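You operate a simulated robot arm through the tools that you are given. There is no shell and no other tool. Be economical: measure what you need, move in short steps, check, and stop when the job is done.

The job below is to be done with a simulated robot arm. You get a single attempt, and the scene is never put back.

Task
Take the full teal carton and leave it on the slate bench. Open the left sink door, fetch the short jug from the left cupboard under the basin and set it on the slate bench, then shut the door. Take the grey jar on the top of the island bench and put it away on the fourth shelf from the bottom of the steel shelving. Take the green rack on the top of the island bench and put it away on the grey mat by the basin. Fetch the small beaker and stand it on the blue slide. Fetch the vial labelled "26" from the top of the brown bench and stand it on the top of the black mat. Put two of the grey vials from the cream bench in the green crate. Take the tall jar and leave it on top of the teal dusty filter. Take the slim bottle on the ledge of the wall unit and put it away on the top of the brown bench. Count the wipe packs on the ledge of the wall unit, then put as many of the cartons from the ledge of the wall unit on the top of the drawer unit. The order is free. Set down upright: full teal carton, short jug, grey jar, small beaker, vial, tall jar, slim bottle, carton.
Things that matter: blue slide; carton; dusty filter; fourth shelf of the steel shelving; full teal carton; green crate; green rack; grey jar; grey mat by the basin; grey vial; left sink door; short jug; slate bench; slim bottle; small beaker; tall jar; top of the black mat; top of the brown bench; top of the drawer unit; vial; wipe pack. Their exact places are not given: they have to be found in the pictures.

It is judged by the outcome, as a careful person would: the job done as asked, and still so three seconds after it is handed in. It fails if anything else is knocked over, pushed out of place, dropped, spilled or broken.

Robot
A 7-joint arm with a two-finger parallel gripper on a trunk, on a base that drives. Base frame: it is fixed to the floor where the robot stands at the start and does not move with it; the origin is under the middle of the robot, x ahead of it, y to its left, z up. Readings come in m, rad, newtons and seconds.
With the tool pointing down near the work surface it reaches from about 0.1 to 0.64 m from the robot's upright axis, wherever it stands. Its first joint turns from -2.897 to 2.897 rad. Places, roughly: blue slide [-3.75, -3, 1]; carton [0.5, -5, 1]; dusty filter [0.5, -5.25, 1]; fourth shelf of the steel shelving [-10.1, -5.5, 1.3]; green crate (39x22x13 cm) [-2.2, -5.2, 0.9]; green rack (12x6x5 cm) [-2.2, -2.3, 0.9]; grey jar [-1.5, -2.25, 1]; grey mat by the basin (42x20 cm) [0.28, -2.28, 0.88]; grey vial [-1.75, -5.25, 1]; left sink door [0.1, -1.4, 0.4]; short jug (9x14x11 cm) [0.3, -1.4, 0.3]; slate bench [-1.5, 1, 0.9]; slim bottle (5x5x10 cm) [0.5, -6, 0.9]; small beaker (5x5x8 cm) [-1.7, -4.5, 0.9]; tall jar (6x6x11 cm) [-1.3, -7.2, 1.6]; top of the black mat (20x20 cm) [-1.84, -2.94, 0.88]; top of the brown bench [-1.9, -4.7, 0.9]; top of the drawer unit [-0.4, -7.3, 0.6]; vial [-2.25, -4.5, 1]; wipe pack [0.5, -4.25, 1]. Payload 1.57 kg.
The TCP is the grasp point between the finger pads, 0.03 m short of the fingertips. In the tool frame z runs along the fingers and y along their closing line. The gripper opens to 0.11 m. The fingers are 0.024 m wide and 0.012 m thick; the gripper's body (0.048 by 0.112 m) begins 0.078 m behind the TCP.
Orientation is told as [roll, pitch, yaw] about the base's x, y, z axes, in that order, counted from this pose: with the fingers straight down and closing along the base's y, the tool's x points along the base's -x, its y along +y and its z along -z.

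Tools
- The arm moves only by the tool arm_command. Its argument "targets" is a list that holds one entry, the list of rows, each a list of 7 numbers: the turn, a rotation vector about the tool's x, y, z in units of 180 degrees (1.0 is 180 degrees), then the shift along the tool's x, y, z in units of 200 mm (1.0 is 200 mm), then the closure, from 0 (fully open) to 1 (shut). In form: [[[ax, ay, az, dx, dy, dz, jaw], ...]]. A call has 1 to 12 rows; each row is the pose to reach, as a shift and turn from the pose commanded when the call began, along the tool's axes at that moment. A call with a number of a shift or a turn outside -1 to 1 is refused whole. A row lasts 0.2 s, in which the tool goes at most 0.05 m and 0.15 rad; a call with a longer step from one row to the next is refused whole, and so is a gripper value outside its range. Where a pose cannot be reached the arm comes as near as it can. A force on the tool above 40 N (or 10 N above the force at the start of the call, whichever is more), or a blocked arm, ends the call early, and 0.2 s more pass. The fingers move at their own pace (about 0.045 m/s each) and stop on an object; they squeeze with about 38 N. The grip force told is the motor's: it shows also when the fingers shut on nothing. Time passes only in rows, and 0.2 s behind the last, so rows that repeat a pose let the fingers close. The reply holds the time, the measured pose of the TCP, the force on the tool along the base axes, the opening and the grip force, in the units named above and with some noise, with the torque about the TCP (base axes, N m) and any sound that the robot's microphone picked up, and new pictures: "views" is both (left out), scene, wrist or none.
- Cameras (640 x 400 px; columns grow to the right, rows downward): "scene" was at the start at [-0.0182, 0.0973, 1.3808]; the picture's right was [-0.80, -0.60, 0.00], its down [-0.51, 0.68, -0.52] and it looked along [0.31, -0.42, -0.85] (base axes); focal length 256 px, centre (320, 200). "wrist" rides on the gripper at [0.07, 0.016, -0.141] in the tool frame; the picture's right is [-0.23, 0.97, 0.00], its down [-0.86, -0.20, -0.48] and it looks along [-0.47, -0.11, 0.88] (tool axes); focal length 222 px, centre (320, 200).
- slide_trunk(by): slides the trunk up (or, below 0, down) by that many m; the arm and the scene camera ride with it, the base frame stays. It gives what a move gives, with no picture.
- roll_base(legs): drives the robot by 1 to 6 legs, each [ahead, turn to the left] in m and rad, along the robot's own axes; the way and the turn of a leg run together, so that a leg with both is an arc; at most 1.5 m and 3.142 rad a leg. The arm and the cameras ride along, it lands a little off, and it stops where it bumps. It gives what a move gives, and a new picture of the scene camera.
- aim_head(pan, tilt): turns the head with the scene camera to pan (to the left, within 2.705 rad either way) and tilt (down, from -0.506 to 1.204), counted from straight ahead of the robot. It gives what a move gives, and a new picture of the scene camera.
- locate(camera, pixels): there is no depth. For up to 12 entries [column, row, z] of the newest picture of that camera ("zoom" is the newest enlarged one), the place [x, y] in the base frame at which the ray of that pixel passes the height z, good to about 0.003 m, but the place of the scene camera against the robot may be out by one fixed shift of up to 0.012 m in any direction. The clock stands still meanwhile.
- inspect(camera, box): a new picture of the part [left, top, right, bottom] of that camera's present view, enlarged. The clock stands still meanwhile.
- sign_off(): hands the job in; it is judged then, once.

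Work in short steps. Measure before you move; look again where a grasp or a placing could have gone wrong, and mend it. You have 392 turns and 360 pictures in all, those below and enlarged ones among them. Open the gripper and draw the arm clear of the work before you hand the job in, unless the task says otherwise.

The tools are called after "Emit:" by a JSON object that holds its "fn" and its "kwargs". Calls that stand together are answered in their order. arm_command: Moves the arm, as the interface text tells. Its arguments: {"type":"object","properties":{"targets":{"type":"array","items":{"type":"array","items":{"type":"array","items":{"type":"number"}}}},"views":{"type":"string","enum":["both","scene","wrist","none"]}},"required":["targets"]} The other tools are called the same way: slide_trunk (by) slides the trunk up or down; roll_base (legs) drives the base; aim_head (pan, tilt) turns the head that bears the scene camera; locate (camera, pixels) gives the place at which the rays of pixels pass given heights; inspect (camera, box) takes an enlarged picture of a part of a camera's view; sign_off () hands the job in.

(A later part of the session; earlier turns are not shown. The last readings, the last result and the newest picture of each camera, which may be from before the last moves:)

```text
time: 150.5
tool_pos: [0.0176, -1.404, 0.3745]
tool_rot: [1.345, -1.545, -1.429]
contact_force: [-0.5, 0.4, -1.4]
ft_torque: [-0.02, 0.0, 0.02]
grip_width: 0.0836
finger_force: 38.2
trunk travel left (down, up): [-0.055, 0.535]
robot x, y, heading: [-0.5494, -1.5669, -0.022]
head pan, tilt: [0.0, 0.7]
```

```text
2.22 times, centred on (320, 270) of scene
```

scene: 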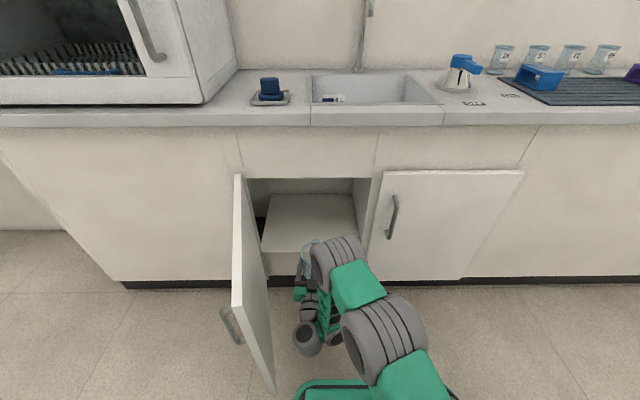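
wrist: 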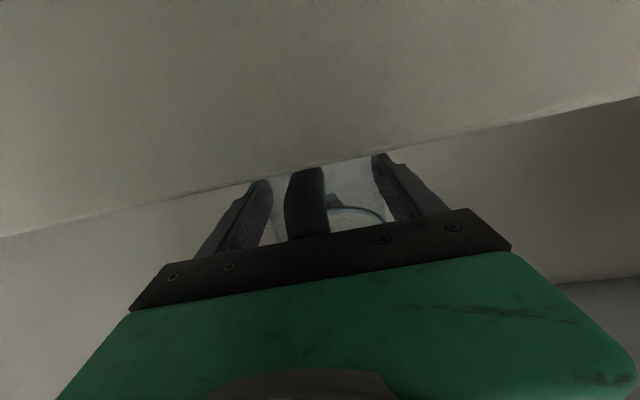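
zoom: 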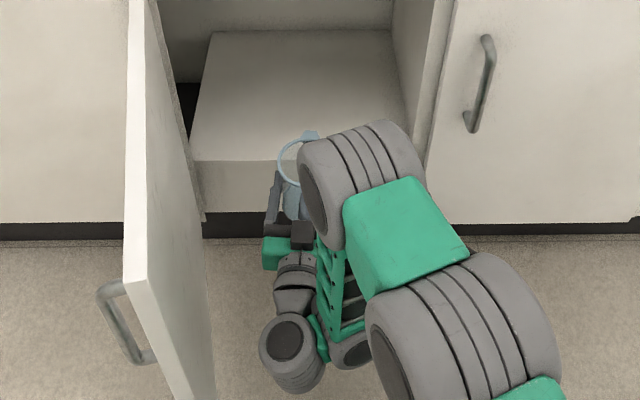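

The jug is held upright. I back away, and raise the arm 0.2 m relative to the trunk.

Emit:
{"fn": "roll_base", "kwargs": {"legs": [[-0.35, 0]]}}

Emit:
{"fn": "arm_command", "kwargs": {"targets": [[[0, 0, 0, -0.1, 0, 0, 1], [0, 0, 0, -0.25, 0, 0, 1], [0, 0, 0, -0.4, 0, 0, 1], [0, 0, 0, -0.55, 0, 0, 1], [0, 0, 0, -0.7, 0, 0, 1], [0, 0, 0, -0.85, 0, 0, 1], [0, 0, 0, -1, 0, 0, 1]]], "views": "wrist"}}

Emit:
{"fn": "slide_trunk", "kwargs": {"by": 0.5}}

```text
time: 152.8
tool_pos: [-0.3326, -1.3977, 0.3772]
tool_rot: [1.346, -1.544, -1.431]
contact_force: [-0.2, -0.3, -1.3]
ft_torque: [0.02, -0.01, 0.0]
grip_width: 0.0838
finger_force: 37.9
trunk travel left (down, up): [-0.055, 0.535]
robot x, y, heading: [-0.8976, -1.5547, -0.027]
head pan, tilt: [0.0, 0.7]
```

scene: 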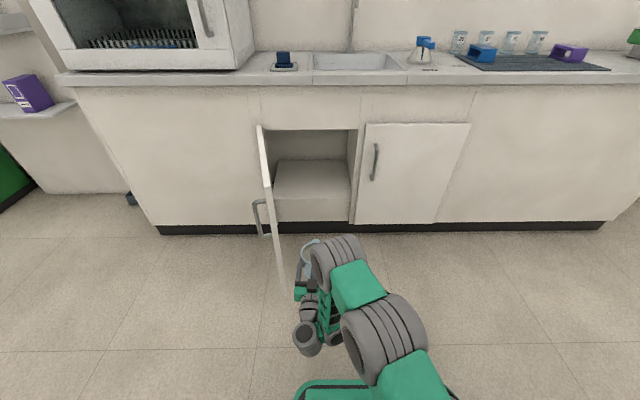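

```text
time: 154.4
tool_pos: [-0.36, -1.4168, 0.5311]
tool_rot: [1.36, -1.545, -1.444]
contact_force: [-0.6, 0.1, -0.3]
ft_torque: [-0.01, -0.02, -0.01]
grip_width: 0.0836
finger_force: 37.5
out of reach, approached as far as the arm can: row 4, 5, 6, 7
trunk travel left (down, up): [-0.055, 0.535]
robot x, y, heading: [-0.8949, -1.5609, -0.025]
head pan, tilt: [0.0, 0.7]
```

wrist: 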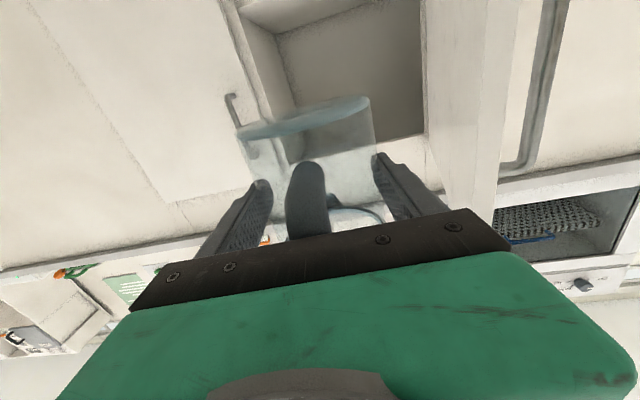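

```text
refused: 0.5 is not a number from -0.4 to 0.4
```

I raise the trunk fully (jug bottom ≈0.99) and drive to the slate bench, aiming to face the gap right of the carton at y≈1.12.

Emit:
{"fn": "slide_trunk", "kwargs": {"by": 0.4}}

Emit:
{"fn": "slide_trunk", "kwargs": {"by": 0.13}}

Emit:
{"fn": "roll_base", "kwargs": {"legs": [[0, 1.369], [1.06, 0], [1.06, 0], [0, 0.24], [0.75, 0], [0, 1.53]]}}

```text
time: 158.2
tool_pos: [-0.3595, -1.4172, 0.9303]
tool_rot: [1.364, -1.543, -1.449]
contact_force: [0.3, 0.4, -0.8]
ft_torque: [0.0, -0.01, 0.01]
grip_width: 0.0833
finger_force: 37.9
trunk travel left (down, up): [-0.455, 0.135]
robot x, y, heading: [-0.8959, -1.56, -0.025]
head pan, tilt: [0.0, 0.7]
```

```text
time: 159.8
tool_pos: [-0.3606, -1.4165, 1.0596]
tool_rot: [1.362, -1.546, -1.447]
contact_force: [-0.5, 0.0, -1.1]
ft_torque: [-0.03, -0.03, 0.0]
grip_width: 0.0838
finger_force: 38.0
trunk travel left (down, up): [-0.585, 0.005]
robot x, y, heading: [-0.8941, -1.5566, -0.027]
head pan, tilt: [0.0, 0.7]
```

```text
time: 162.9
tool_pos: [-0.783, -0.9852, 1.0595]
tool_rot: [1.733, -1.544, -0.669]
contact_force: [0.0, 0.5, -1.8]
ft_torque: [0.05, 0.01, 0.01]
grip_width: 0.0833
finger_force: 38.0
trunk travel left (down, up): [-0.585, 0.005]
robot x, y, heading: [-0.8757, -1.5339, 0.968]
head pan, tilt: [0.0, 0.7]
stopped in leg 1: the robot was blocked; the commanded pose is now the measured one
```

scene: 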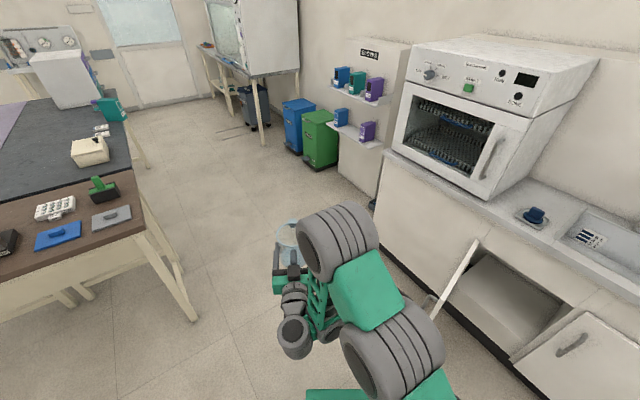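

The turn was blocked; I look behind to see what the base touched.

Emit:
{"fn": "aim_head", "kwargs": {"pan": -2.6, "tilt": 0.8}}

Emit:
{"fn": "aim_head", "kwargs": {"pan": 2.2, "tilt": 0.8}}

```text
time: 165.2
tool_pos: [-0.7802, -0.9854, 1.0584]
tool_rot: [1.732, -1.542, -0.677]
contact_force: [0.7, 0.4, -2.0]
ft_torque: [0.03, 0.0, 0.01]
grip_width: 0.0833
finger_force: 38.2
trunk travel left (down, up): [-0.585, 0.005]
robot x, y, heading: [-0.8769, -1.5331, 0.969]
head pan, tilt: [-2.601, 0.799]
```

scene: 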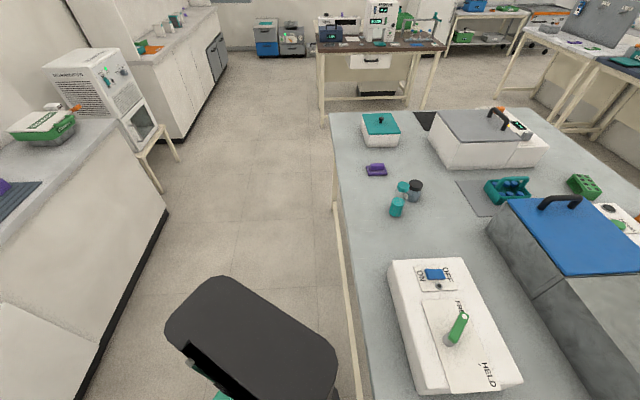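

```text
time: 169.0
tool_pos: [-0.7809, -0.9861, 1.0579]
tool_rot: [1.732, -1.542, -0.673]
contact_force: [-0.7, -0.4, -1.7]
ft_torque: [0.01, -0.03, 0.0]
grip_width: 0.0835
finger_force: 37.9
trunk travel left (down, up): [-0.585, 0.005]
robot x, y, heading: [-0.8795, -1.5309, 0.961]
head pan, tilt: [2.201, 0.799]
```

scene: 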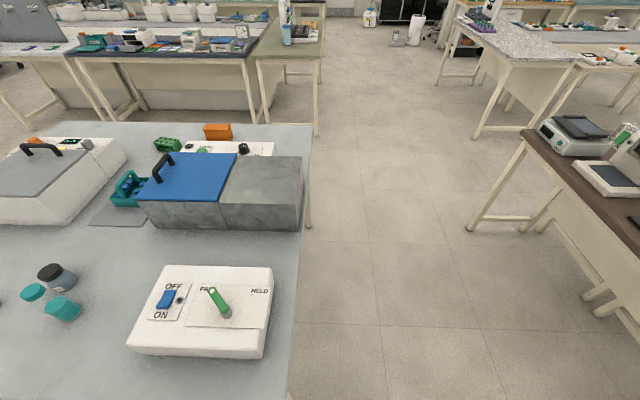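

The island bench is just behind the robot. I locate its edge and items before moving on.

Emit:
{"fn": "locate", "kwargs": {"camera": "scene", "pixels": [[289, 398, 0.9], [310, 125, 0.9], [60, 285, 0.9], [65, 312, 0.9], [167, 148, 0.93], [125, 195, 0.92], [306, 226, 0.9], [468, 228, 0.0], [520, 133, 0.9]]}}

```text
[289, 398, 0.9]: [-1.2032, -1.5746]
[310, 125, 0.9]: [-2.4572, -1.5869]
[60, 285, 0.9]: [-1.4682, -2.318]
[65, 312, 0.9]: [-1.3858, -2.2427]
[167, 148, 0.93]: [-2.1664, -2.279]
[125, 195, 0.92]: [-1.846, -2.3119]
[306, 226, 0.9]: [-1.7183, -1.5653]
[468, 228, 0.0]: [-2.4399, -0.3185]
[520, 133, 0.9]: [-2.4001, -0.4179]
```

Island edge: x≈-1.2, north side y≈-1.57. I move forward first, then turn and drive on.

Emit:
{"fn": "roll_base", "kwargs": {"legs": [[0.2, 0], [0, 0.43], [0.95, 0], [0.95, 0], [0, 0.18], [0.75, 0]]}}

Emit:
{"fn": "roll_base", "kwargs": {"legs": [[0, 1.55]]}}

Emit:
{"fn": "aim_head", "kwargs": {"pan": 0.0, "tilt": 0.8}}

```text
time: 185.3
tool_pos: [-0.6626, 1.7447, 1.0589]
tool_rot: [1.728, -1.543, -0.057]
contact_force: [-0.5, -0.1, -1.5]
ft_torque: [0.02, 0.03, -0.02]
grip_width: 0.0835
finger_force: 37.8
trunk travel left (down, up): [-0.585, 0.005]
robot x, y, heading: [-0.4309, 1.2394, 1.578]
head pan, tilt: [2.201, 0.799]
```

scene: 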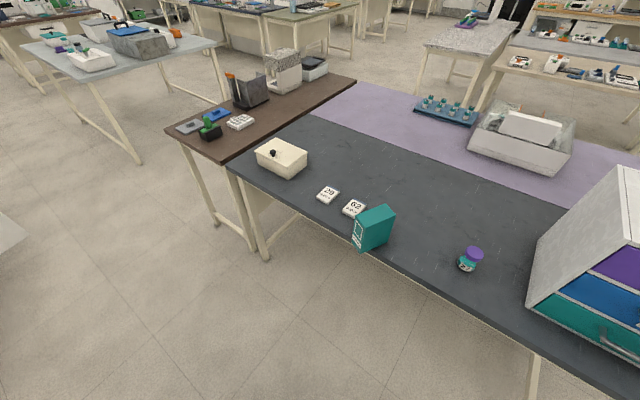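

```text
time: 189.5
tool_pos: [-0.935, 1.0145, 1.0576]
tool_rot: [1.75, -1.543, 1.475]
contact_force: [0.6, 0.0, -0.8]
ft_torque: [-0.02, 0.0, -0.01]
grip_width: 0.0833
finger_force: 37.3
trunk travel left (down, up): [-0.585, 0.005]
robot x, y, heading: [-0.4303, 1.2409, 3.13]
head pan, tilt: [2.201, 0.799]
```

scene: 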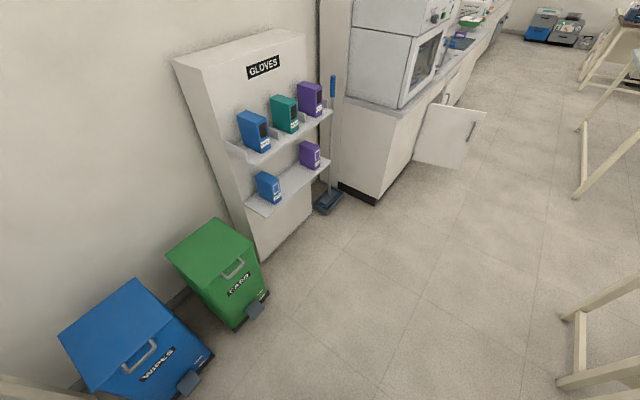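

```text
time: 191.6
tool_pos: [-0.9359, 1.0154, 1.0591]
tool_rot: [1.749, -1.543, 1.477]
contact_force: [-0.1, 0.3, -1.4]
ft_torque: [0.0, 0.03, 0.05]
grip_width: 0.0838
finger_force: 38.0
trunk travel left (down, up): [-0.585, 0.005]
robot x, y, heading: [-0.4302, 1.241, 3.129]
head pan, tilt: [0.0, 0.799]
```

scene: 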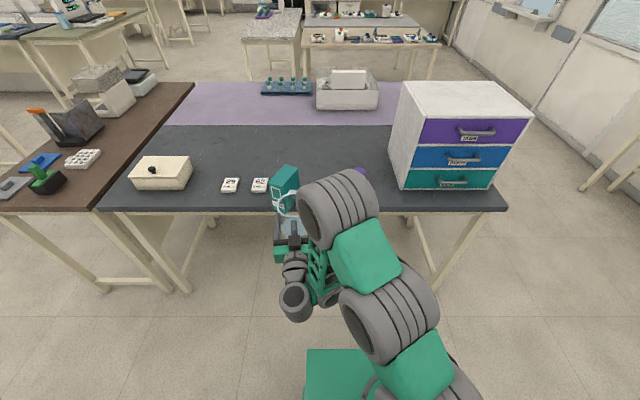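

The carton's neighbour gap is at y≈1.12; the jug is at y 1.015. I shift the hand right 0.1 m.

Emit:
{"fn": "arm_command", "kwargs": {"targets": [[[0, 0, 0, 0, -0.12, 0, 1], [0, 0, 0, 0, -0.25, 0, 1], [0, 0, 0, 0, -0.4, 0, 1], [0, 0, 0, 0, -0.52, 0, 1]]], "views": "scene"}}

```text
time: 192.6
tool_pos: [-0.9447, 1.1185, 1.0548]
tool_rot: [1.745, -1.542, 1.48]
contact_force: [-0.3, 0.5, -1.5]
ft_torque: [-0.01, 0.05, 0.04]
grip_width: 0.0837
finger_force: 37.7
trunk travel left (down, up): [-0.585, 0.005]
robot x, y, heading: [-0.4287, 1.2397, 3.13]
head pan, tilt: [0.0, 0.799]
```

scene: 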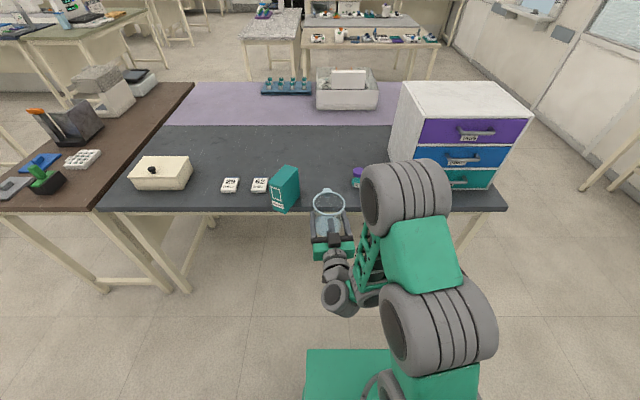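

Emit:
{"fn": "locate", "kwargs": {"camera": "scene", "pixels": [[284, 212, 0.88], [299, 197, 0.88], [355, 186, 0.88], [340, 210, 0.88], [272, 206, 0.88]]}}

```text
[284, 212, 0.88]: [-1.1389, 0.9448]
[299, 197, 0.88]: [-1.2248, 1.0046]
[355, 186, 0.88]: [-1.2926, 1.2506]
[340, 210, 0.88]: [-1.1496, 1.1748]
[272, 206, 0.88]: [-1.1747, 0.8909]
```

I roll ahead 0.245 m and lower 9 cm with the trunk.

Emit:
{"fn": "roll_base", "kwargs": {"legs": [[0.245, 0]]}}

Emit:
{"fn": "slide_trunk", "kwargs": {"by": -0.085}}

Emit:
{"fn": "inspect", "kwargs": {"camera": "scene", "box": [220, 120, 440, 280]}}

```text
time: 194.4
tool_pos: [-1.1911, 1.1211, 1.0545]
tool_rot: [1.733, -1.544, 1.493]
contact_force: [0.0, -0.3, -1.0]
ft_torque: [0.01, 0.03, 0.01]
grip_width: 0.0835
finger_force: 37.5
trunk travel left (down, up): [-0.585, 0.005]
robot x, y, heading: [-0.6769, 1.2454, 3.132]
head pan, tilt: [0.0, 0.799]
```

scene: 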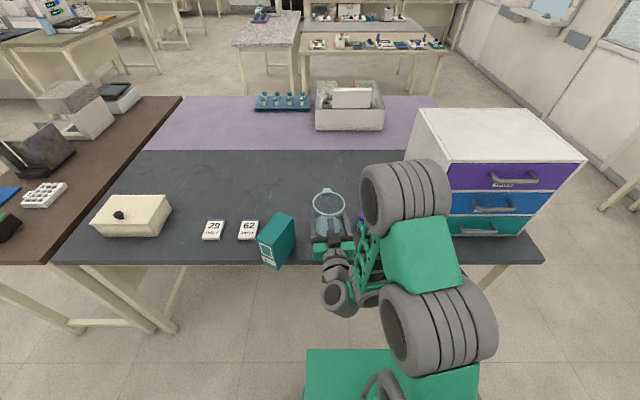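

```text
time: 195.6
tool_pos: [-1.1918, 1.1214, 0.9705]
tool_rot: [1.753, -1.543, 1.472]
contact_force: [0.3, 0.5, -1.2]
ft_torque: [0.0, 0.05, 0.0]
grip_width: 0.0836
finger_force: 38.7
trunk travel left (down, up): [-0.5, 0.09]
robot x, y, heading: [-0.6751, 1.2441, 3.131]
head pan, tilt: [0.0, 0.799]
```

```text
2.50 times, centred on (330, 200) of scene
```

zoom: 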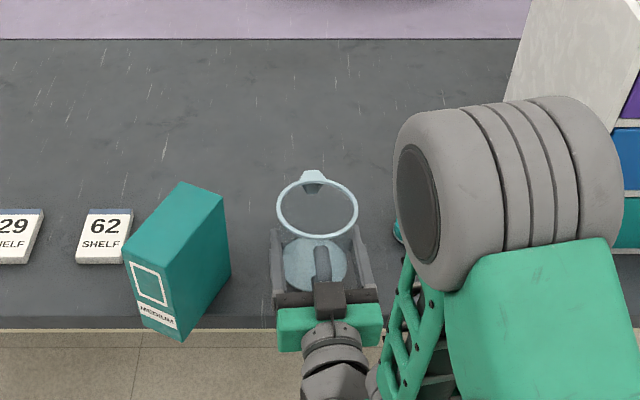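

The jug base is over the bench. I lower in small steps to contact.

Emit:
{"fn": "arm_command", "kwargs": {"targets": [[[0, 0, 0, 0.03, 0, 0, 1], [0, 0, 0, 0.06, 0, 0, 1], [0, 0, 0, 0.08, 0, 0, 1], [0, 0, 0, 0.1, 0, 0, 1]]], "views": "none"}}

Emit:
{"fn": "arm_command", "kwargs": {"targets": [[[0, 0, 0, 0.015, 0, 0, 1], [0, 0, 0, 0.03, 0, 0, 1]]], "views": "none"}}

```text
time: 196.6
tool_pos: [-1.1909, 1.1204, 0.9495]
tool_rot: [1.748, -1.543, 1.475]
contact_force: [-0.1, -0.1, -1.5]
ft_torque: [0.01, 0.03, -0.07]
grip_width: 0.0837
finger_force: 38.1
trunk travel left (down, up): [-0.5, 0.09]
robot x, y, heading: [-0.6727, 1.241, 3.131]
head pan, tilt: [0.0, 0.799]
```

```text
time: 197.2
tool_pos: [-1.1912, 1.1197, 0.9444]
tool_rot: [1.758, -1.542, 1.466]
contact_force: [-0.6, -0.6, -0.7]
ft_torque: [-0.01, 0.03, 0.02]
grip_width: 0.0836
finger_force: 37.7
trunk travel left (down, up): [-0.5, 0.09]
robot x, y, heading: [-0.6755, 1.2388, 3.13]
head pan, tilt: [0.0, 0.799]
```

Emit:
{"fn": "arm_command", "kwargs": {"targets": [[[0, 0, 0, 0.015, 0, 0, 1], [0, 0, 0, 0.03, 0, 0, 1]]], "views": "none"}}

Emit:
{"fn": "inspect", "kwargs": {"camera": "scene", "box": [270, 140, 400, 240]}}

```text
time: 197.8
tool_pos: [-1.1924, 1.1203, 0.938]
tool_rot: [1.75, -1.541, 1.475]
contact_force: [0.6, 0.0, -0.3]
ft_torque: [0.01, 0.03, 0.03]
grip_width: 0.0833
finger_force: 38.1
trunk travel left (down, up): [-0.5, 0.09]
robot x, y, heading: [-0.6708, 1.2432, 3.129]
head pan, tilt: [0.0, 0.799]
```

```text
4.00 times, centred on (335, 190) of scene
```

zoom: 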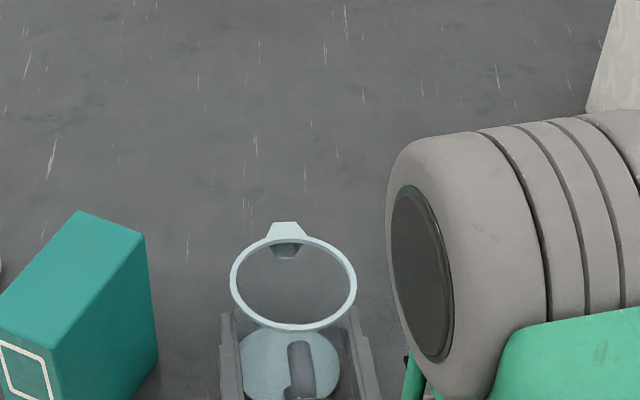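

Emit:
{"fn": "arm_command", "kwargs": {"targets": [[[0, 0, 0, 0.015, 0, 0, 1], [0, 0, 0, 0.03, 0, 0, 1], [0, 0, 0, 0.045, 0, 0, 1]]], "views": "none"}}

Emit:
{"fn": "arm_command", "kwargs": {"targets": [[[0, 0, 0, 0.015, 0, 0, 1], [0, 0, 0, 0.03, 0, 0, 1]]], "views": "none"}}

```text
time: 198.6
tool_pos: [-1.1918, 1.1191, 0.9328]
tool_rot: [2.015, -1.54, 1.211]
contact_force: [-2.8, -2.5, 27.7]
ft_torque: [0.89, 0.16, 0.05]
grip_width: 0.0838
finger_force: 38.2
trunk travel left (down, up): [-0.5, 0.09]
robot x, y, heading: [-0.6741, 1.2443, 3.13]
head pan, tilt: [0.0, 0.799]
```

```text
time: 199.2
tool_pos: [-1.1911, 1.1199, 0.9258]
tool_rot: [1.844, -1.54, 1.379]
contact_force: [-2.0, -2.0, 26.9]
ft_torque: [0.95, 0.19, 0.07]
grip_width: 0.0839
finger_force: 38.5
trunk travel left (down, up): [-0.5, 0.09]
robot x, y, heading: [-0.6717, 1.2455, 3.129]
head pan, tilt: [0.0, 0.799]
```

Contact at z 0.933. I release and back out.

Emit:
{"fn": "arm_command", "kwargs": {"targets": [[[0, 0, 0, -0.02, 0, 0, 0.4], [0, 0, 0, -0.03, 0, 0, 0], [0, 0, 0, -0.03, 0, 0, 0], [0, 0, 0, -0.03, 0, -0.1, 0], [0, 0, 0, -0.03, 0, -0.2, 0], [0, 0, 0, -0.03, 0, -0.3, 0], [0, 0, 0, -0.03, 0, -0.4, 0]]], "views": "none"}}

Emit:
{"fn": "roll_base", "kwargs": {"legs": [[-0.15, 0]]}}

Emit:
{"fn": "inspect", "kwargs": {"camera": "scene", "box": [220, 120, 440, 280]}}

```text
time: 201.0
tool_pos: [-1.1359, 1.122, 0.9515]
tool_rot: [2.68, -1.483, 0.537]
contact_force: [0.9, 0.1, 0.3]
ft_torque: [0.01, 0.0, -0.01]
grip_width: 0.11
finger_force: 0.1
trunk travel left (down, up): [-0.5, 0.09]
robot x, y, heading: [-0.6757, 1.2429, 3.124]
head pan, tilt: [0.0, 0.799]
stopped in row 7: the arm was blocked; the commanded pose is now the measured one
```

```text
time: 202.4
tool_pos: [-0.9851, 1.1213, 0.9509]
tool_rot: [2.676, -1.482, 0.54]
contact_force: [-0.7, 0.3, -0.4]
ft_torque: [0.01, -0.02, 0.0]
grip_width: 0.1103
finger_force: 0.0
trunk travel left (down, up): [-0.5, 0.09]
robot x, y, heading: [-0.5209, 1.2382, 3.133]
head pan, tilt: [0.0, 0.799]
```

scene: 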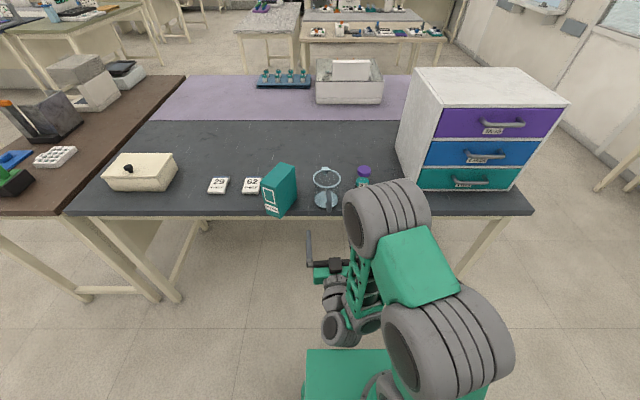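

```text
2.50 times, centred on (330, 200) of scene
```

zoom: 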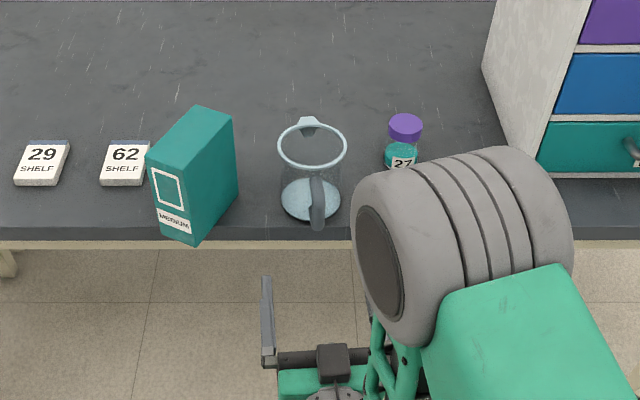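

Jug and carton stand upright on the slate bench. Now I go back to shut the door: stand north-west of it facing the door diagonally.

Emit:
{"fn": "roll_base", "kwargs": {"legs": [[0, 1.51], [1.0, 0], [1.0, 0], [0, 0.86]]}}

Emit:
{"fn": "slide_trunk", "kwargs": {"by": -0.4}}

Emit:
{"fn": "aim_head", "kwargs": {"pan": 0.0, "tilt": 0.8}}

```text
time: 218.2
tool_pos: [-0.2134, -0.9688, 0.9507]
tool_rot: [2.693, -1.482, 2.92]
contact_force: [0.1, 0.4, -0.1]
ft_torque: [-0.03, 0.01, 0.0]
grip_width: 0.1098
finger_force: 0.1
trunk travel left (down, up): [-0.5, 0.09]
robot x, y, heading: [-0.6351, -0.7448, -0.756]
head pan, tilt: [0.0, 0.799]
```

scene: 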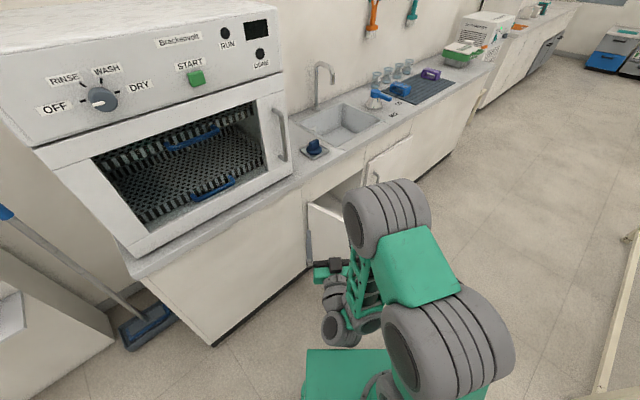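

```text
time: 222.1
tool_pos: [-0.2133, -0.9692, 0.5505]
tool_rot: [2.695, -1.481, 2.92]
contact_force: [-1.1, 0.0, 0.1]
ft_torque: [-0.04, 0.01, -0.02]
grip_width: 0.11
finger_force: 0.1
trunk travel left (down, up): [-0.1, 0.49]
robot x, y, heading: [-0.6303, -0.7415, -0.755]
head pan, tilt: [0.0, 0.799]
```

```text
time: 222.7
tool_pos: [-0.2141, -0.9693, 0.5494]
tool_rot: [2.695, -1.483, 2.917]
contact_force: [0.0, -0.2, 0.0]
ft_torque: [0.0, 0.0, -0.02]
grip_width: 0.11
finger_force: 0.0
trunk travel left (down, up): [-0.1, 0.49]
robot x, y, heading: [-0.6376, -0.742, -0.752]
head pan, tilt: [0.0, 0.799]
```

scene: 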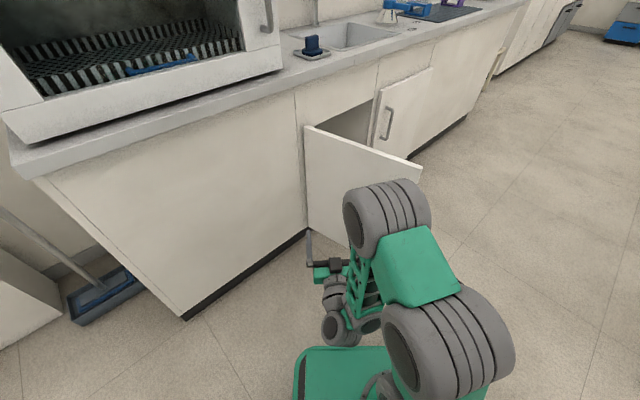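

I shut the fingers and move the hand 0.1 m to the right so it meets the door's middle.

Emit:
{"fn": "arm_command", "kwargs": {"targets": [[[0, 0, 0, 0, -0.12, 0, 1], [0, 0, 0, 0, -0.25, 0, 1], [0, 0, 0, 0, -0.38, 0, 1], [0, 0, 0, 0, -0.5, 0, 1], [0, 0, 0, 0, -0.5, 0, 1]]], "views": "none"}}

Emit:
{"fn": "roll_base", "kwargs": {"legs": [[0.12, 0]]}}

```text
time: 223.9
tool_pos: [-0.2752, -1.047, 0.5463]
tool_rot: [2.693, -1.482, 2.918]
contact_force: [-0.3, 0.4, -0.2]
ft_torque: [0.0, 0.03, 0.03]
grip_width: 0.0041
finger_force: 0.1
trunk travel left (down, up): [-0.1, 0.49]
robot x, y, heading: [-0.6342, -0.7478, -0.749]
head pan, tilt: [0.0, 0.799]
```

```text
time: 225.1
tool_pos: [-0.1888, -1.1279, 0.5467]
tool_rot: [2.693, -1.483, 2.922]
contact_force: [0.2, 0.9, -0.1]
ft_torque: [0.01, 0.0, 0.0]
grip_width: 0.0001
finger_force: 21.3
trunk travel left (down, up): [-0.1, 0.49]
robot x, y, heading: [-0.5479, -0.8284, -0.756]
head pan, tilt: [0.0, 0.799]
```

scene: 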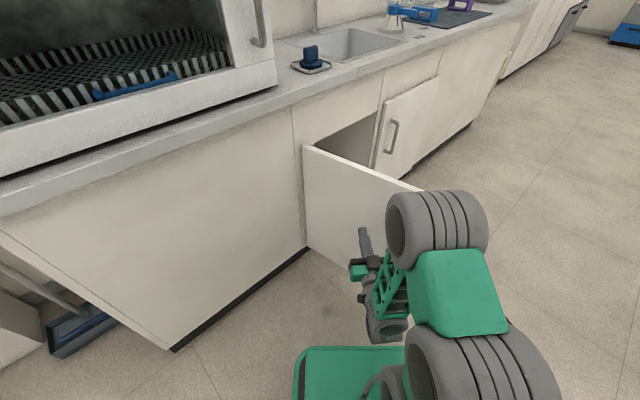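

The fingertips are next to the door's outer face. I push by rolling on.

Emit:
{"fn": "roll_base", "kwargs": {"legs": [[0.22, 0]]}}

```text
time: 226.8
tool_pos: [-0.0307, -1.2789, 0.5451]
tool_rot: [2.694, -1.482, 2.92]
contact_force: [-0.8, 0.2, -0.1]
ft_torque: [-0.02, 0.0, 0.0]
grip_width: 0.0
finger_force: 21.3
trunk travel left (down, up): [-0.1, 0.49]
robot x, y, heading: [-0.3886, -0.9754, -0.756]
head pan, tilt: [0.0, 0.799]
```

scene: 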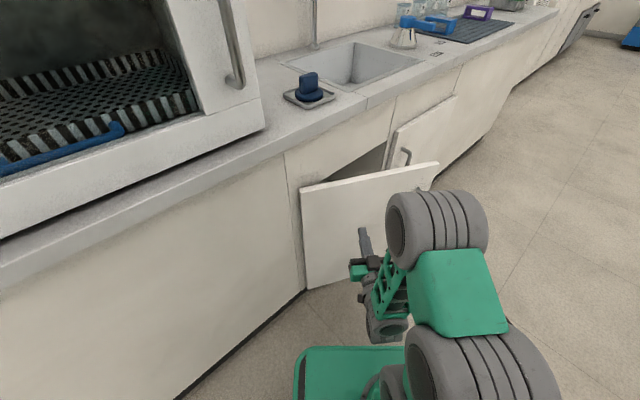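

The door swings shut well (~35° left). I finish pushing with the arm.

Emit:
{"fn": "arm_command", "kwargs": {"targets": [[[0, 0, 0, 0, -0.03, 0.08, 1], [0, 0, 0, 0, -0.06, 0.16, 1], [0, 0, 0, 0, -0.09, 0.24, 1], [0, 0, 0, 0, -0.12, 0.32, 1], [0, 0, 0, 0, -0.15, 0.4, 1], [0, 0, 0, 0, -0.18, 0.48, 1], [0, 0, 0, 0, -0.21, 0.54, 1], [0, 0, 0, 0, -0.24, 0.6, 1], [0, 0, 0, 0, -0.27, 0.66, 1]]], "views": "scene"}}

```text
time: 228.8
tool_pos: [0.0393, -1.4039, 0.5544]
tool_rot: [2.685, -1.481, 2.927]
contact_force: [-0.2, 0.2, 0.2]
ft_torque: [-0.03, 0.0, -0.01]
grip_width: 0.0
finger_force: 21.6
trunk travel left (down, up): [-0.1, 0.49]
robot x, y, heading: [-0.3879, -0.977, -0.754]
head pan, tilt: [0.0, 0.799]
```

scene: 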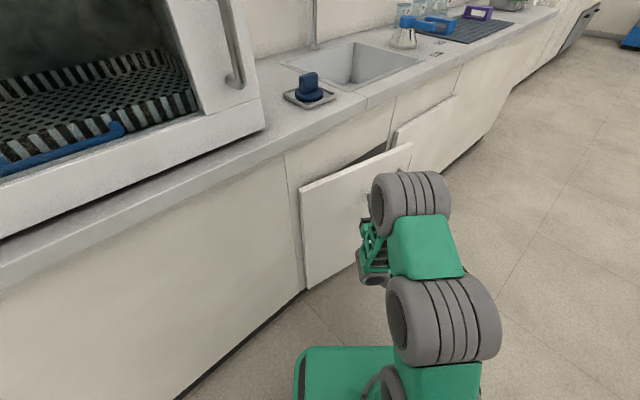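

Nearly shut. I push straight toward the cabinet a few more centimetres.

Emit:
{"fn": "arm_command", "kwargs": {"targets": [[[0, 0, 0, 0, 0.03, 0.04, 1], [0, 0, 0, 0, 0.06, 0.08, 1], [0, 0, 0, 0, 0.09, 0.12, 1], [0, 0, 0, 0, 0.12, 0.155, 1], [0, 0, 0, 0, 0.15, 0.19, 1], [0, 0, 0, 0, 0.18, 0.23, 1]]], "views": "scene"}}

```text
time: 230.1
tool_pos: [0.0861, -1.4041, 0.5589]
tool_rot: [2.714, -1.487, 2.896]
contact_force: [-20.6, 12.1, 12.2]
ft_torque: [-0.06, -0.27, 0.16]
grip_width: 0.0002
finger_force: 21.3
trunk travel left (down, up): [-0.1, 0.49]
robot x, y, heading: [-0.3882, -0.9738, -0.758]
head pan, tilt: [0.0, 0.799]
stopped in row 6: the force on the tool passed its limit at 56 N (the readings are from after the stop); the commanded pose is now the measured one
```

scene: 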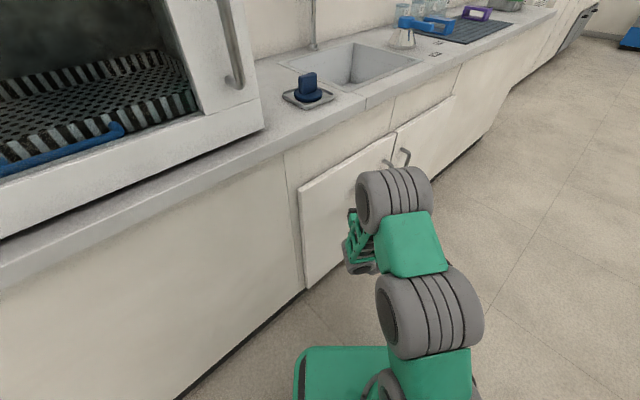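

The door is shut. I back away and turn the tool to point down for the next jobs.

Emit:
{"fn": "roll_base", "kwargs": {"legs": [[-0.35, 0]]}}

Emit:
{"fn": "arm_command", "kwargs": {"targets": [[[0, 0.04, 0, 0, 0, -0.1, 0.5], [0, 0.085, 0, 0, 0, -0.2, 0], [0, 0.13, 0, 0, 0, -0.3, 0], [0, 0.175, 0, 0, 0, -0.3, 0], [0, 0.22, 0, -0.1, 0, -0.3, 0], [0, 0.265, 0, -0.2, 0, -0.3, 0], [0, 0.31, 0, -0.3, 0, -0.3, 0], [0, 0.355, 0, -0.4, 0, -0.3, 0], [0, 0.4, 0, -0.5, 0, -0.3, 0], [0, 0.445, 0, -0.6, 0, -0.3, 0], [0, 0.48, 0, -0.7, 0, -0.3, 0]]], "views": "scene"}}

```text
time: 232.4
tool_pos: [-0.169, -1.1579, 0.556]
tool_rot: [2.689, -1.49, 2.92]
contact_force: [-0.5, -0.2, -0.1]
ft_torque: [-0.02, 0.0, -0.02]
grip_width: 0.0
finger_force: 21.1
trunk travel left (down, up): [-0.1, 0.49]
robot x, y, heading: [-0.6474, -0.7334, -0.752]
head pan, tilt: [0.0, 0.799]
```

scene: 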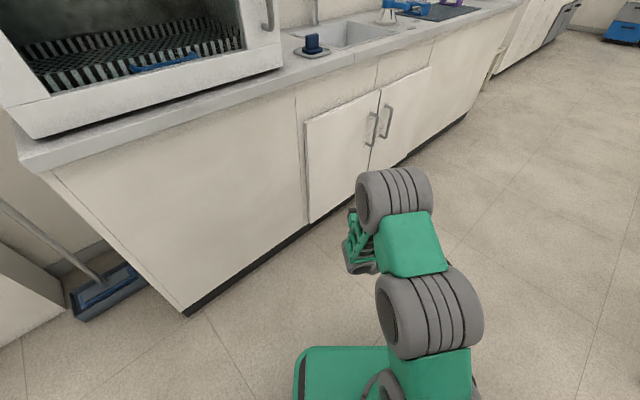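

```text
time: 234.2
tool_pos: [-0.3138, -0.98, 0.4401]
tool_rot: [0.362, -0.968, -0.976]
contact_force: [0.1, 0.1, -0.1]
ft_torque: [-0.03, -0.01, -0.02]
grip_width: 0.1101
finger_force: 0.0
out of reach, approached as far as the arm can: row 1, 2, 3, 4, 5, 6, 7, 8
trunk travel left (down, up): [-0.1, 0.49]
robot x, y, heading: [-0.6453, -0.7317, -0.756]
head pan, tilt: [0.0, 0.799]
stopped in row 8: the arm was blocked; the commanded pose is now the measured one
```

scene: 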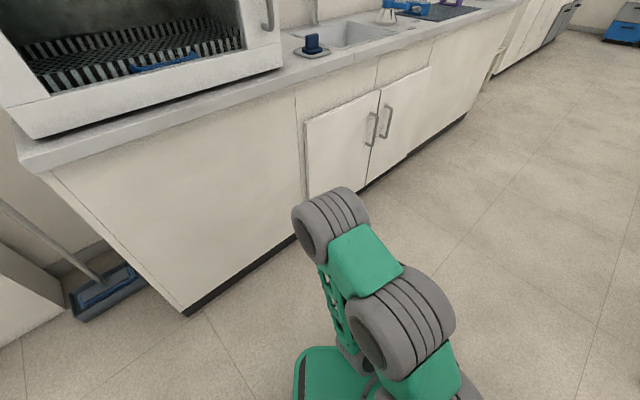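

The hand is too low and near; I raise and extend it while finishing the turn down.

Emit:
{"fn": "arm_command", "kwargs": {"targets": [[[0, 0, 0, -0.2, 0, 0, 0], [0, 0, 0, -0.4, 0, 0, 0], [0, 0, 0, -0.6, 0, -0.03, 0], [0, 0, 0, -0.8, 0, -0.06, 0], [0, 0.04, 0, -1, 0, -0.1, 0], [0, 0.08, 0, -1, 0, -0.1, 0], [0, 0.12, 0, -1, 0, -0.1, 0], [0, 0.165, 0, -1, 0, -0.1, 0], [0, 0.21, 0, -1, 0, -0.1, 0], [0, 0.255, 0, -1, 0, -0.1, 0], [0, 0.3, 0, -1, 0, -0.1, 0]]], "views": "none"}}

```text
time: 235.8
tool_pos: [-0.2952, -0.9234, 0.4365]
tool_rot: [0.57, -0.862, -1.036]
contact_force: [0.4, 0.0, 0.4]
ft_torque: [-0.02, -0.02, -0.04]
grip_width: 0.11
finger_force: 0.3
out of reach, approached as far as the arm can: row 1, 2, 3, 4, 5, 6, 7
trunk travel left (down, up): [-0.1, 0.49]
robot x, y, heading: [-0.6464, -0.7315, -0.755]
head pan, tilt: [0.0, 0.799]
stopped in row 7: the arm was blocked; the commanded pose is now the measured one
```

The solver is stuck in a twisted low posture; I remove the roll first, then raise.

Emit:
{"fn": "arm_command", "kwargs": {"targets": [[[0.045, 0, 0, 0, 0, 0.05, 0], [0.09, 0, 0, 0, 0, 0.1, 0], [0.135, 0, 0, 0, 0, 0.15, 0], [0.18, 0, 0, 0, 0, 0.2, 0], [0.18, 0, 0, -0.2, 0, 0.2, 0], [0.18, 0, 0, -0.4, 0, 0.2, 0], [0.18, 0, 0, -0.6, 0, 0.2, 0]]], "views": "scene"}}

```text
time: 237.3
tool_pos: [-0.2231, -1.0003, 0.5043]
tool_rot: [0.002, -0.859, -1.031]
contact_force: [0.3, 0.3, -0.4]
ft_torque: [-0.03, 0.03, -0.05]
grip_width: 0.1101
finger_force: 0.0
out of reach, approached as far as the arm can: row 1
trunk travel left (down, up): [-0.1, 0.49]
robot x, y, heading: [-0.6477, -0.7298, -0.756]
head pan, tilt: [0.0, 0.799]
```

scene: 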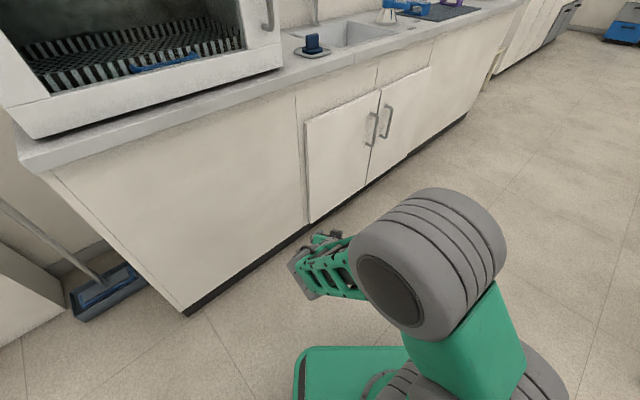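

Untwisted. Now I finish pitching down with some lift.

Emit:
{"fn": "arm_command", "kwargs": {"targets": [[[0, 0.04, 0, -0.06, 0, -0.05, 0], [0, 0.085, 0, -0.12, 0, -0.1, 0], [0, 0.13, 0, -0.2, 0, -0.16, 0], [0, 0.175, 0, -0.28, 0, -0.24, 0], [0, 0.22, 0, -0.36, 0, -0.3, 0], [0, 0.265, 0, -0.4, 0, -0.34, 0]]], "views": "none"}}

```text
time: 238.8
tool_pos: [-0.2236, -1.0015, 0.611]
tool_rot: [0.002, -0.027, -1.029]
contact_force: [-0.6, 0.2, -0.2]
ft_torque: [0.04, 0.0, 0.0]
grip_width: 0.1099
finger_force: 0.0
trunk travel left (down, up): [-0.1, 0.49]
robot x, y, heading: [-0.6503, -0.7319, -0.759]
head pan, tilt: [0.0, 0.799]
```

Tool is down. I raise the trunk and drive west through the corridor between brown bench and island, then turn south to look along the island's west side.

Emit:
{"fn": "slide_trunk", "kwargs": {"by": 0.4}}

Emit:
{"fn": "roll_base", "kwargs": {"legs": [[0, -1.99], [0.7, 0], [0, -0.39], [1.5, 0], [0, 1.57]]}}

```text
time: 242.6
tool_pos: [-0.224, -1.0008, 1.0098]
tool_rot: [0.004, -0.027, -1.031]
contact_force: [-0.3, 0.0, -0.5]
ft_torque: [0.02, -0.01, 0.01]
grip_width: 0.1099
finger_force: 0.0
trunk travel left (down, up): [-0.5, 0.09]
robot x, y, heading: [-0.6439, -0.7351, -0.754]
head pan, tilt: [0.0, 0.799]
```

```text
time: 263.2
tool_pos: [-2.6976, -1.544, 1.0109]
tool_rot: [0.002, -0.029, -1.83]
contact_force: [0.0, 0.8, 0.2]
ft_torque: [0.0, 0.02, -0.02]
grip_width: 0.11
finger_force: 0.0
trunk travel left (down, up): [-0.5, 0.09]
robot x, y, heading: [-2.8002, -1.053, -1.554]
head pan, tilt: [0.0, 0.799]
```

scene: 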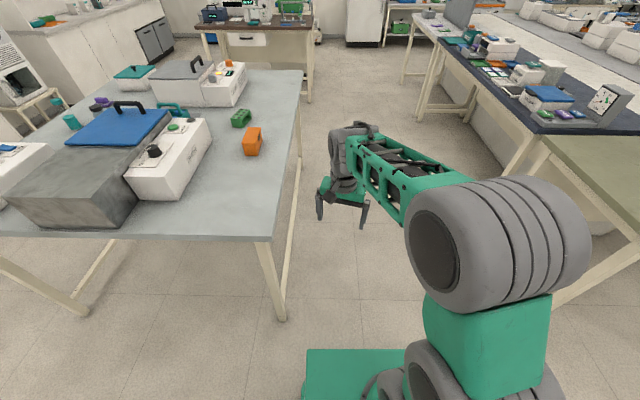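

The green rack shows at (241,118), near the island's west edge. I locate the rack and the corridor edges.

Emit:
{"fn": "locate", "kwargs": {"camera": "scene", "pixels": [[232, 125, 0.88], [251, 121, 0.88], [241, 113, 0.93], [252, 155, 0.88], [272, 238, 0.88], [298, 80, 0.88], [520, 178, 0.88], [440, 70, 0.88], [520, 130, 0.88]]}}

Emit:
{"fn": "inspect", "kwargs": {"camera": "scene", "box": [140, 40, 320, 180]}}

```text
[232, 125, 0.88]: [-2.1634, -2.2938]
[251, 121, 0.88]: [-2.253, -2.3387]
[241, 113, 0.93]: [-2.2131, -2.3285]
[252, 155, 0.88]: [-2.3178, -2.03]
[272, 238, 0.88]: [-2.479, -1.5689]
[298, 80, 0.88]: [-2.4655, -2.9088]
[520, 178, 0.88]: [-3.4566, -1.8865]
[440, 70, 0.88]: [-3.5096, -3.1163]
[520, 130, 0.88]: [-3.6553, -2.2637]
```

```text
2.86 times, centred on (230, 110) of scene
```

zoom: 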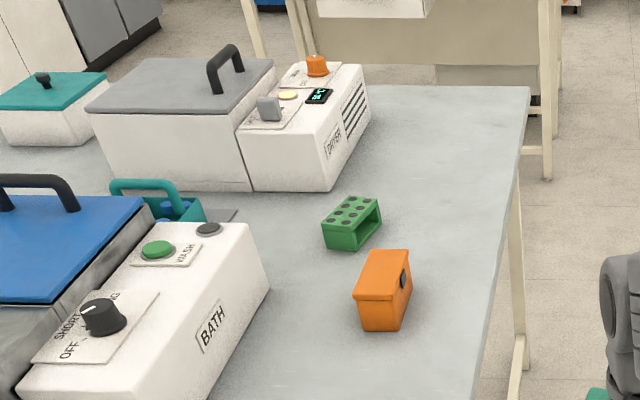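

I measure the rack's top corners in the enlarged picture.

Emit:
{"fn": "locate", "kwargs": {"camera": "zoom", "pixels": [[348, 197, 0.93], [382, 203, 0.93], [357, 232, 0.93], [323, 221, 0.93], [324, 240, 0.88], [355, 252, 0.88], [380, 220, 0.88]]}}

```text
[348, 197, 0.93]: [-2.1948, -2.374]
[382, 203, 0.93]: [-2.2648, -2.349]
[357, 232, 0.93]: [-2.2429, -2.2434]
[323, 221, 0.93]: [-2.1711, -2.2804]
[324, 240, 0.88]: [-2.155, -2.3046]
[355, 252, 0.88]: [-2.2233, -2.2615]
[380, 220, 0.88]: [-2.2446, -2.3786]
```

Rack centre ≈(-2.21,-2.32), long axis nearly along y; the present tool yaw already suits closing across it. I drive down the corridor to y≈-2.25.

Emit:
{"fn": "roll_base", "kwargs": {"legs": [[1.2, 0]]}}

```text
time: 269.3
tool_pos: [-2.6765, -2.7436, 1.0101]
tool_rot: [0.002, -0.029, -1.824]
contact_force: [0.1, -0.8, 0.6]
ft_torque: [0.01, 0.03, 0.0]
grip_width: 0.1101
finger_force: 0.1
trunk travel left (down, up): [-0.5, 0.09]
robot x, y, heading: [-2.7796, -2.2535, -1.553]
head pan, tilt: [0.0, 0.799]
```

scene: 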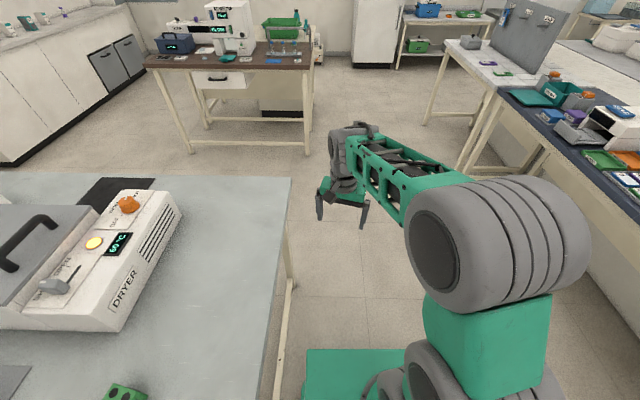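

I swing the hand over the rack in straight steps at z 1.01.

Emit:
{"fn": "arm_command", "kwargs": {"targets": [[[0, 0, 0, 0.2, 0.131, 0, 0], [0, 0, 0, 0.4, 0.262, 0, 0], [0, 0, 0, 0.6, 0.393, 0, 0], [0, 0, 0, 0.8, 0.524, 0, 0], [0, 0, 0, 1, 0.655, 0, 0]]], "views": "none"}}

Emit:
{"fn": "arm_command", "kwargs": {"targets": [[[0, 0, 0, 0.2, 0.131, 0, 0], [0, 0, 0, 0.4, 0.262, 0, 0], [0, 0, 0, 0.6, 0.393, 0, 0], [0, 0, 0, 0.8, 0.524, 0, 0], [0, 0, 0, 1, 0.655, 0, 0]]], "views": "none"}}

Emit:
{"fn": "arm_command", "kwargs": {"targets": [[[0, 0, 0, 0.2, 0.131, 0, 0], [0, 0, 0, 0.4, 0.262, 0, 0], [0, 0, 0, 0.6, 0.393, 0, 0], [0, 0, 0, 0.6, 0.393, 0, 0]]], "views": "wrist"}}

```text
time: 270.5
tool_pos: [-2.4992, -2.5821, 1.004]
tool_rot: [0.003, -0.029, -1.829]
contact_force: [0.2, 1.0, -0.3]
ft_torque: [0.04, -0.01, 0.04]
grip_width: 0.1099
finger_force: 0.0
trunk travel left (down, up): [-0.5, 0.09]
robot x, y, heading: [-2.7822, -2.2528, -1.553]
head pan, tilt: [0.0, 0.799]
```

```text
time: 271.7
tool_pos: [-2.3195, -2.4236, 0.9981]
tool_rot: [0.003, -0.026, -1.828]
contact_force: [0.3, 0.1, 0.7]
ft_torque: [-0.03, 0.02, 0.03]
grip_width: 0.11
finger_force: 0.1
trunk travel left (down, up): [-0.5, 0.09]
robot x, y, heading: [-2.7809, -2.2562, -1.548]
head pan, tilt: [0.0, 0.799]
```

```text
time: 272.7
tool_pos: [-2.2138, -2.3271, 0.9962]
tool_rot: [0.003, -0.028, -1.828]
contact_force: [-0.2, -0.2, -0.4]
ft_torque: [-0.03, 0.01, -0.02]
grip_width: 0.1098
finger_force: 0.0
trunk travel left (down, up): [-0.5, 0.09]
robot x, y, heading: [-2.7774, -2.2527, -1.547]
head pan, tilt: [0.0, 0.799]
```

wrist: 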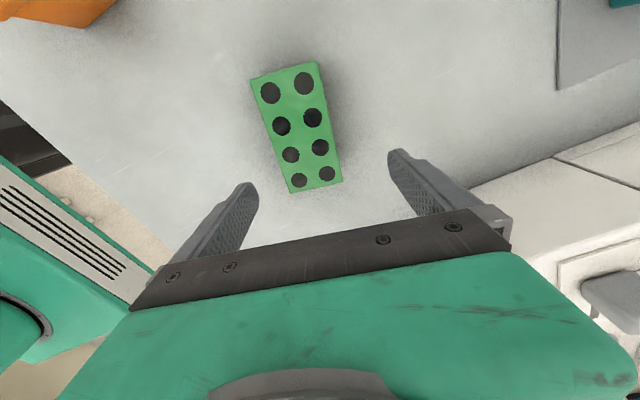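

The rack is well in view. I measure its top corners through the wrist camera.

Emit:
{"fn": "locate", "kwargs": {"camera": "wrist", "pixels": [[250, 78, 0.93], [317, 60, 0.93], [343, 182, 0.93], [289, 193, 0.93], [250, 190, 0.97], [397, 155, 0.97]]}}

```text
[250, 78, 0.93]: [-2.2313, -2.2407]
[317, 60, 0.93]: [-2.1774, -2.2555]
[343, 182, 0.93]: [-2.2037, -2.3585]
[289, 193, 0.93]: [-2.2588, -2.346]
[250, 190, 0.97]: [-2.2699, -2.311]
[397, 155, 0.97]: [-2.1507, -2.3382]
```

Rack centre (-2.218,-2.300), aligned with the fingers. I correct 2.7 cm, descend to z≈0.92 and close.

Emit:
{"fn": "arm_command", "kwargs": {"targets": [[[0, 0, 0, 0.126, -0.053, 0, 0], [0, 0, 0, 0.126, -0.053, 0.1, 0], [0, 0, 0, 0.126, -0.053, 0.2, 0], [0, 0, 0, 0.126, -0.053, 0.3, 0], [0, 0, 0, 0.126, -0.053, 0.385, 0], [0, 0, 0, 0.126, -0.053, 0.385, 0.6], [0, 0, 0, 0.126, -0.053, 0.385, 1], [0, 0, 0, 0.126, -0.053, 0.385, 1], [0, 0, 0, 0.126, -0.053, 0.385, 1], [0, 0, 0, 0.126, -0.053, 0.385, 1]]], "views": "wrist"}}

```text
time: 274.9
tool_pos: [-2.2198, -2.3022, 0.9189]
tool_rot: [0.003, -0.028, -1.827]
contact_force: [0.3, -0.2, 0.6]
ft_torque: [-0.04, -0.04, 0.02]
grip_width: 0.0577
finger_force: 29.8
trunk travel left (down, up): [-0.5, 0.09]
robot x, y, heading: [-2.7791, -2.2568, -1.553]
head pan, tilt: [0.0, 0.799]
```

wrist: 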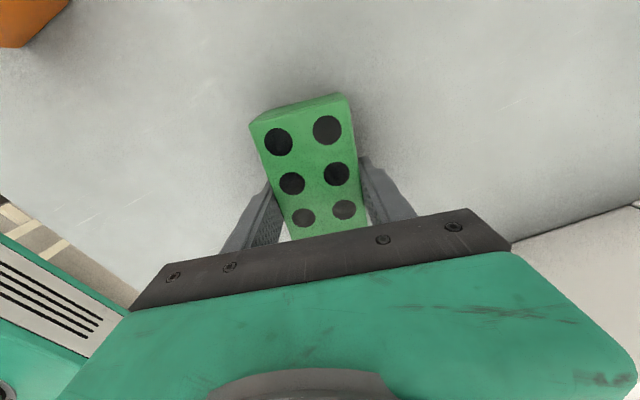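

Rack gripped (0.058). I lift it and swing the arm back to the front of the robot.

Emit:
{"fn": "arm_command", "kwargs": {"targets": [[[0, 0, 0, 0, 0, -0.2, 1], [0, 0, 0, 0, 0, -0.4, 1], [0, 0, 0, 0, 0, -0.6, 1], [0, 0, 0, -0.2, -0.131, -0.6, 1], [0, 0, 0, -0.4, -0.262, -0.6, 1], [0, 0, 0, -0.6, -0.393, -0.6, 1], [0, 0, 0, -0.8, -0.524, -0.6, 1], [0, 0, 0, -1, -0.655, -0.6, 1]]], "views": "none"}}

Emit:
{"fn": "arm_command", "kwargs": {"targets": [[[0, 0, 0, -0.2, -0.131, 0, 1], [0, 0, 0, -0.4, -0.262, 0, 1], [0, 0, 0, -0.6, -0.393, 0, 1], [0, 0, 0, -0.8, -0.524, 0, 1], [0, 0, 0, -1, -0.655, 0, 1]]], "views": "none"}}

Emit:
{"fn": "arm_command", "kwargs": {"targets": [[[0, 0, 0, -0.2, -0.131, 0, 1], [0, 0, 0, -0.4, -0.262, 0, 1], [0, 0, 0, -0.6, -0.393, 0, 1]]], "views": "none"}}

Emit:
{"fn": "roll_base", "kwargs": {"legs": [[-1.2, 0], [0, 1.554], [1.5, 0], [0.55, 0], [0, -1.57]]}}

```text
time: 276.7
tool_pos: [-2.3973, -2.4587, 1.0442]
tool_rot: [0.004, -0.027, -1.828]
contact_force: [0.8, 0.9, -0.2]
ft_torque: [0.03, 0.0, 0.0]
grip_width: 0.0578
finger_force: 38.1
trunk travel left (down, up): [-0.5, 0.09]
robot x, y, heading: [-2.7791, -2.2513, -1.553]
head pan, tilt: [0.0, 0.799]
```

```text
time: 277.9
tool_pos: [-2.573, -2.6202, 1.0498]
tool_rot: [0.002, -0.027, -1.826]
contact_force: [-0.3, -0.3, -0.5]
ft_torque: [0.01, -0.03, 0.06]
grip_width: 0.0576
finger_force: 37.6
trunk travel left (down, up): [-0.5, 0.09]
robot x, y, heading: [-2.7797, -2.2545, -1.554]
head pan, tilt: [0.0, 0.799]
```

```text
time: 278.7
tool_pos: [-2.6794, -2.7153, 1.0533]
tool_rot: [0.004, -0.027, -1.826]
contact_force: [0.0, 1.1, -1.5]
ft_torque: [-0.01, -0.01, -0.01]
grip_width: 0.0576
finger_force: 38.1
trunk travel left (down, up): [-0.5, 0.09]
robot x, y, heading: [-2.7797, -2.2559, -1.552]
head pan, tilt: [0.0, 0.799]
```

```text
time: 302.2
tool_pos: [-0.6608, -1.5531, 1.0537]
tool_rot: [0.003, -0.028, -1.863]
contact_force: [0.7, -0.1, -1.5]
ft_torque: [-0.04, -0.04, -0.01]
grip_width: 0.0574
finger_force: 38.1
trunk travel left (down, up): [-0.5, 0.09]
robot x, y, heading: [-0.7468, -1.0902, -1.589]
head pan, tilt: [0.0, 0.799]
```

scene: 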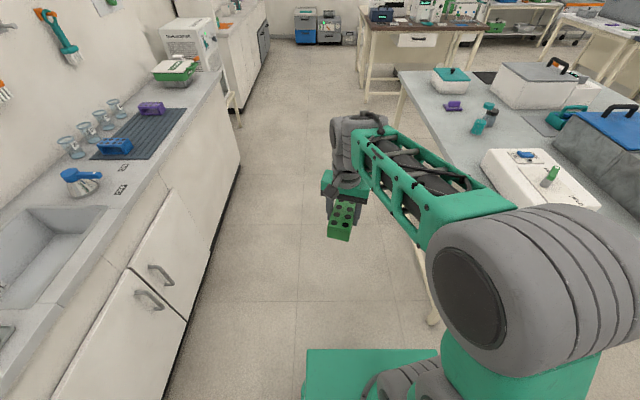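

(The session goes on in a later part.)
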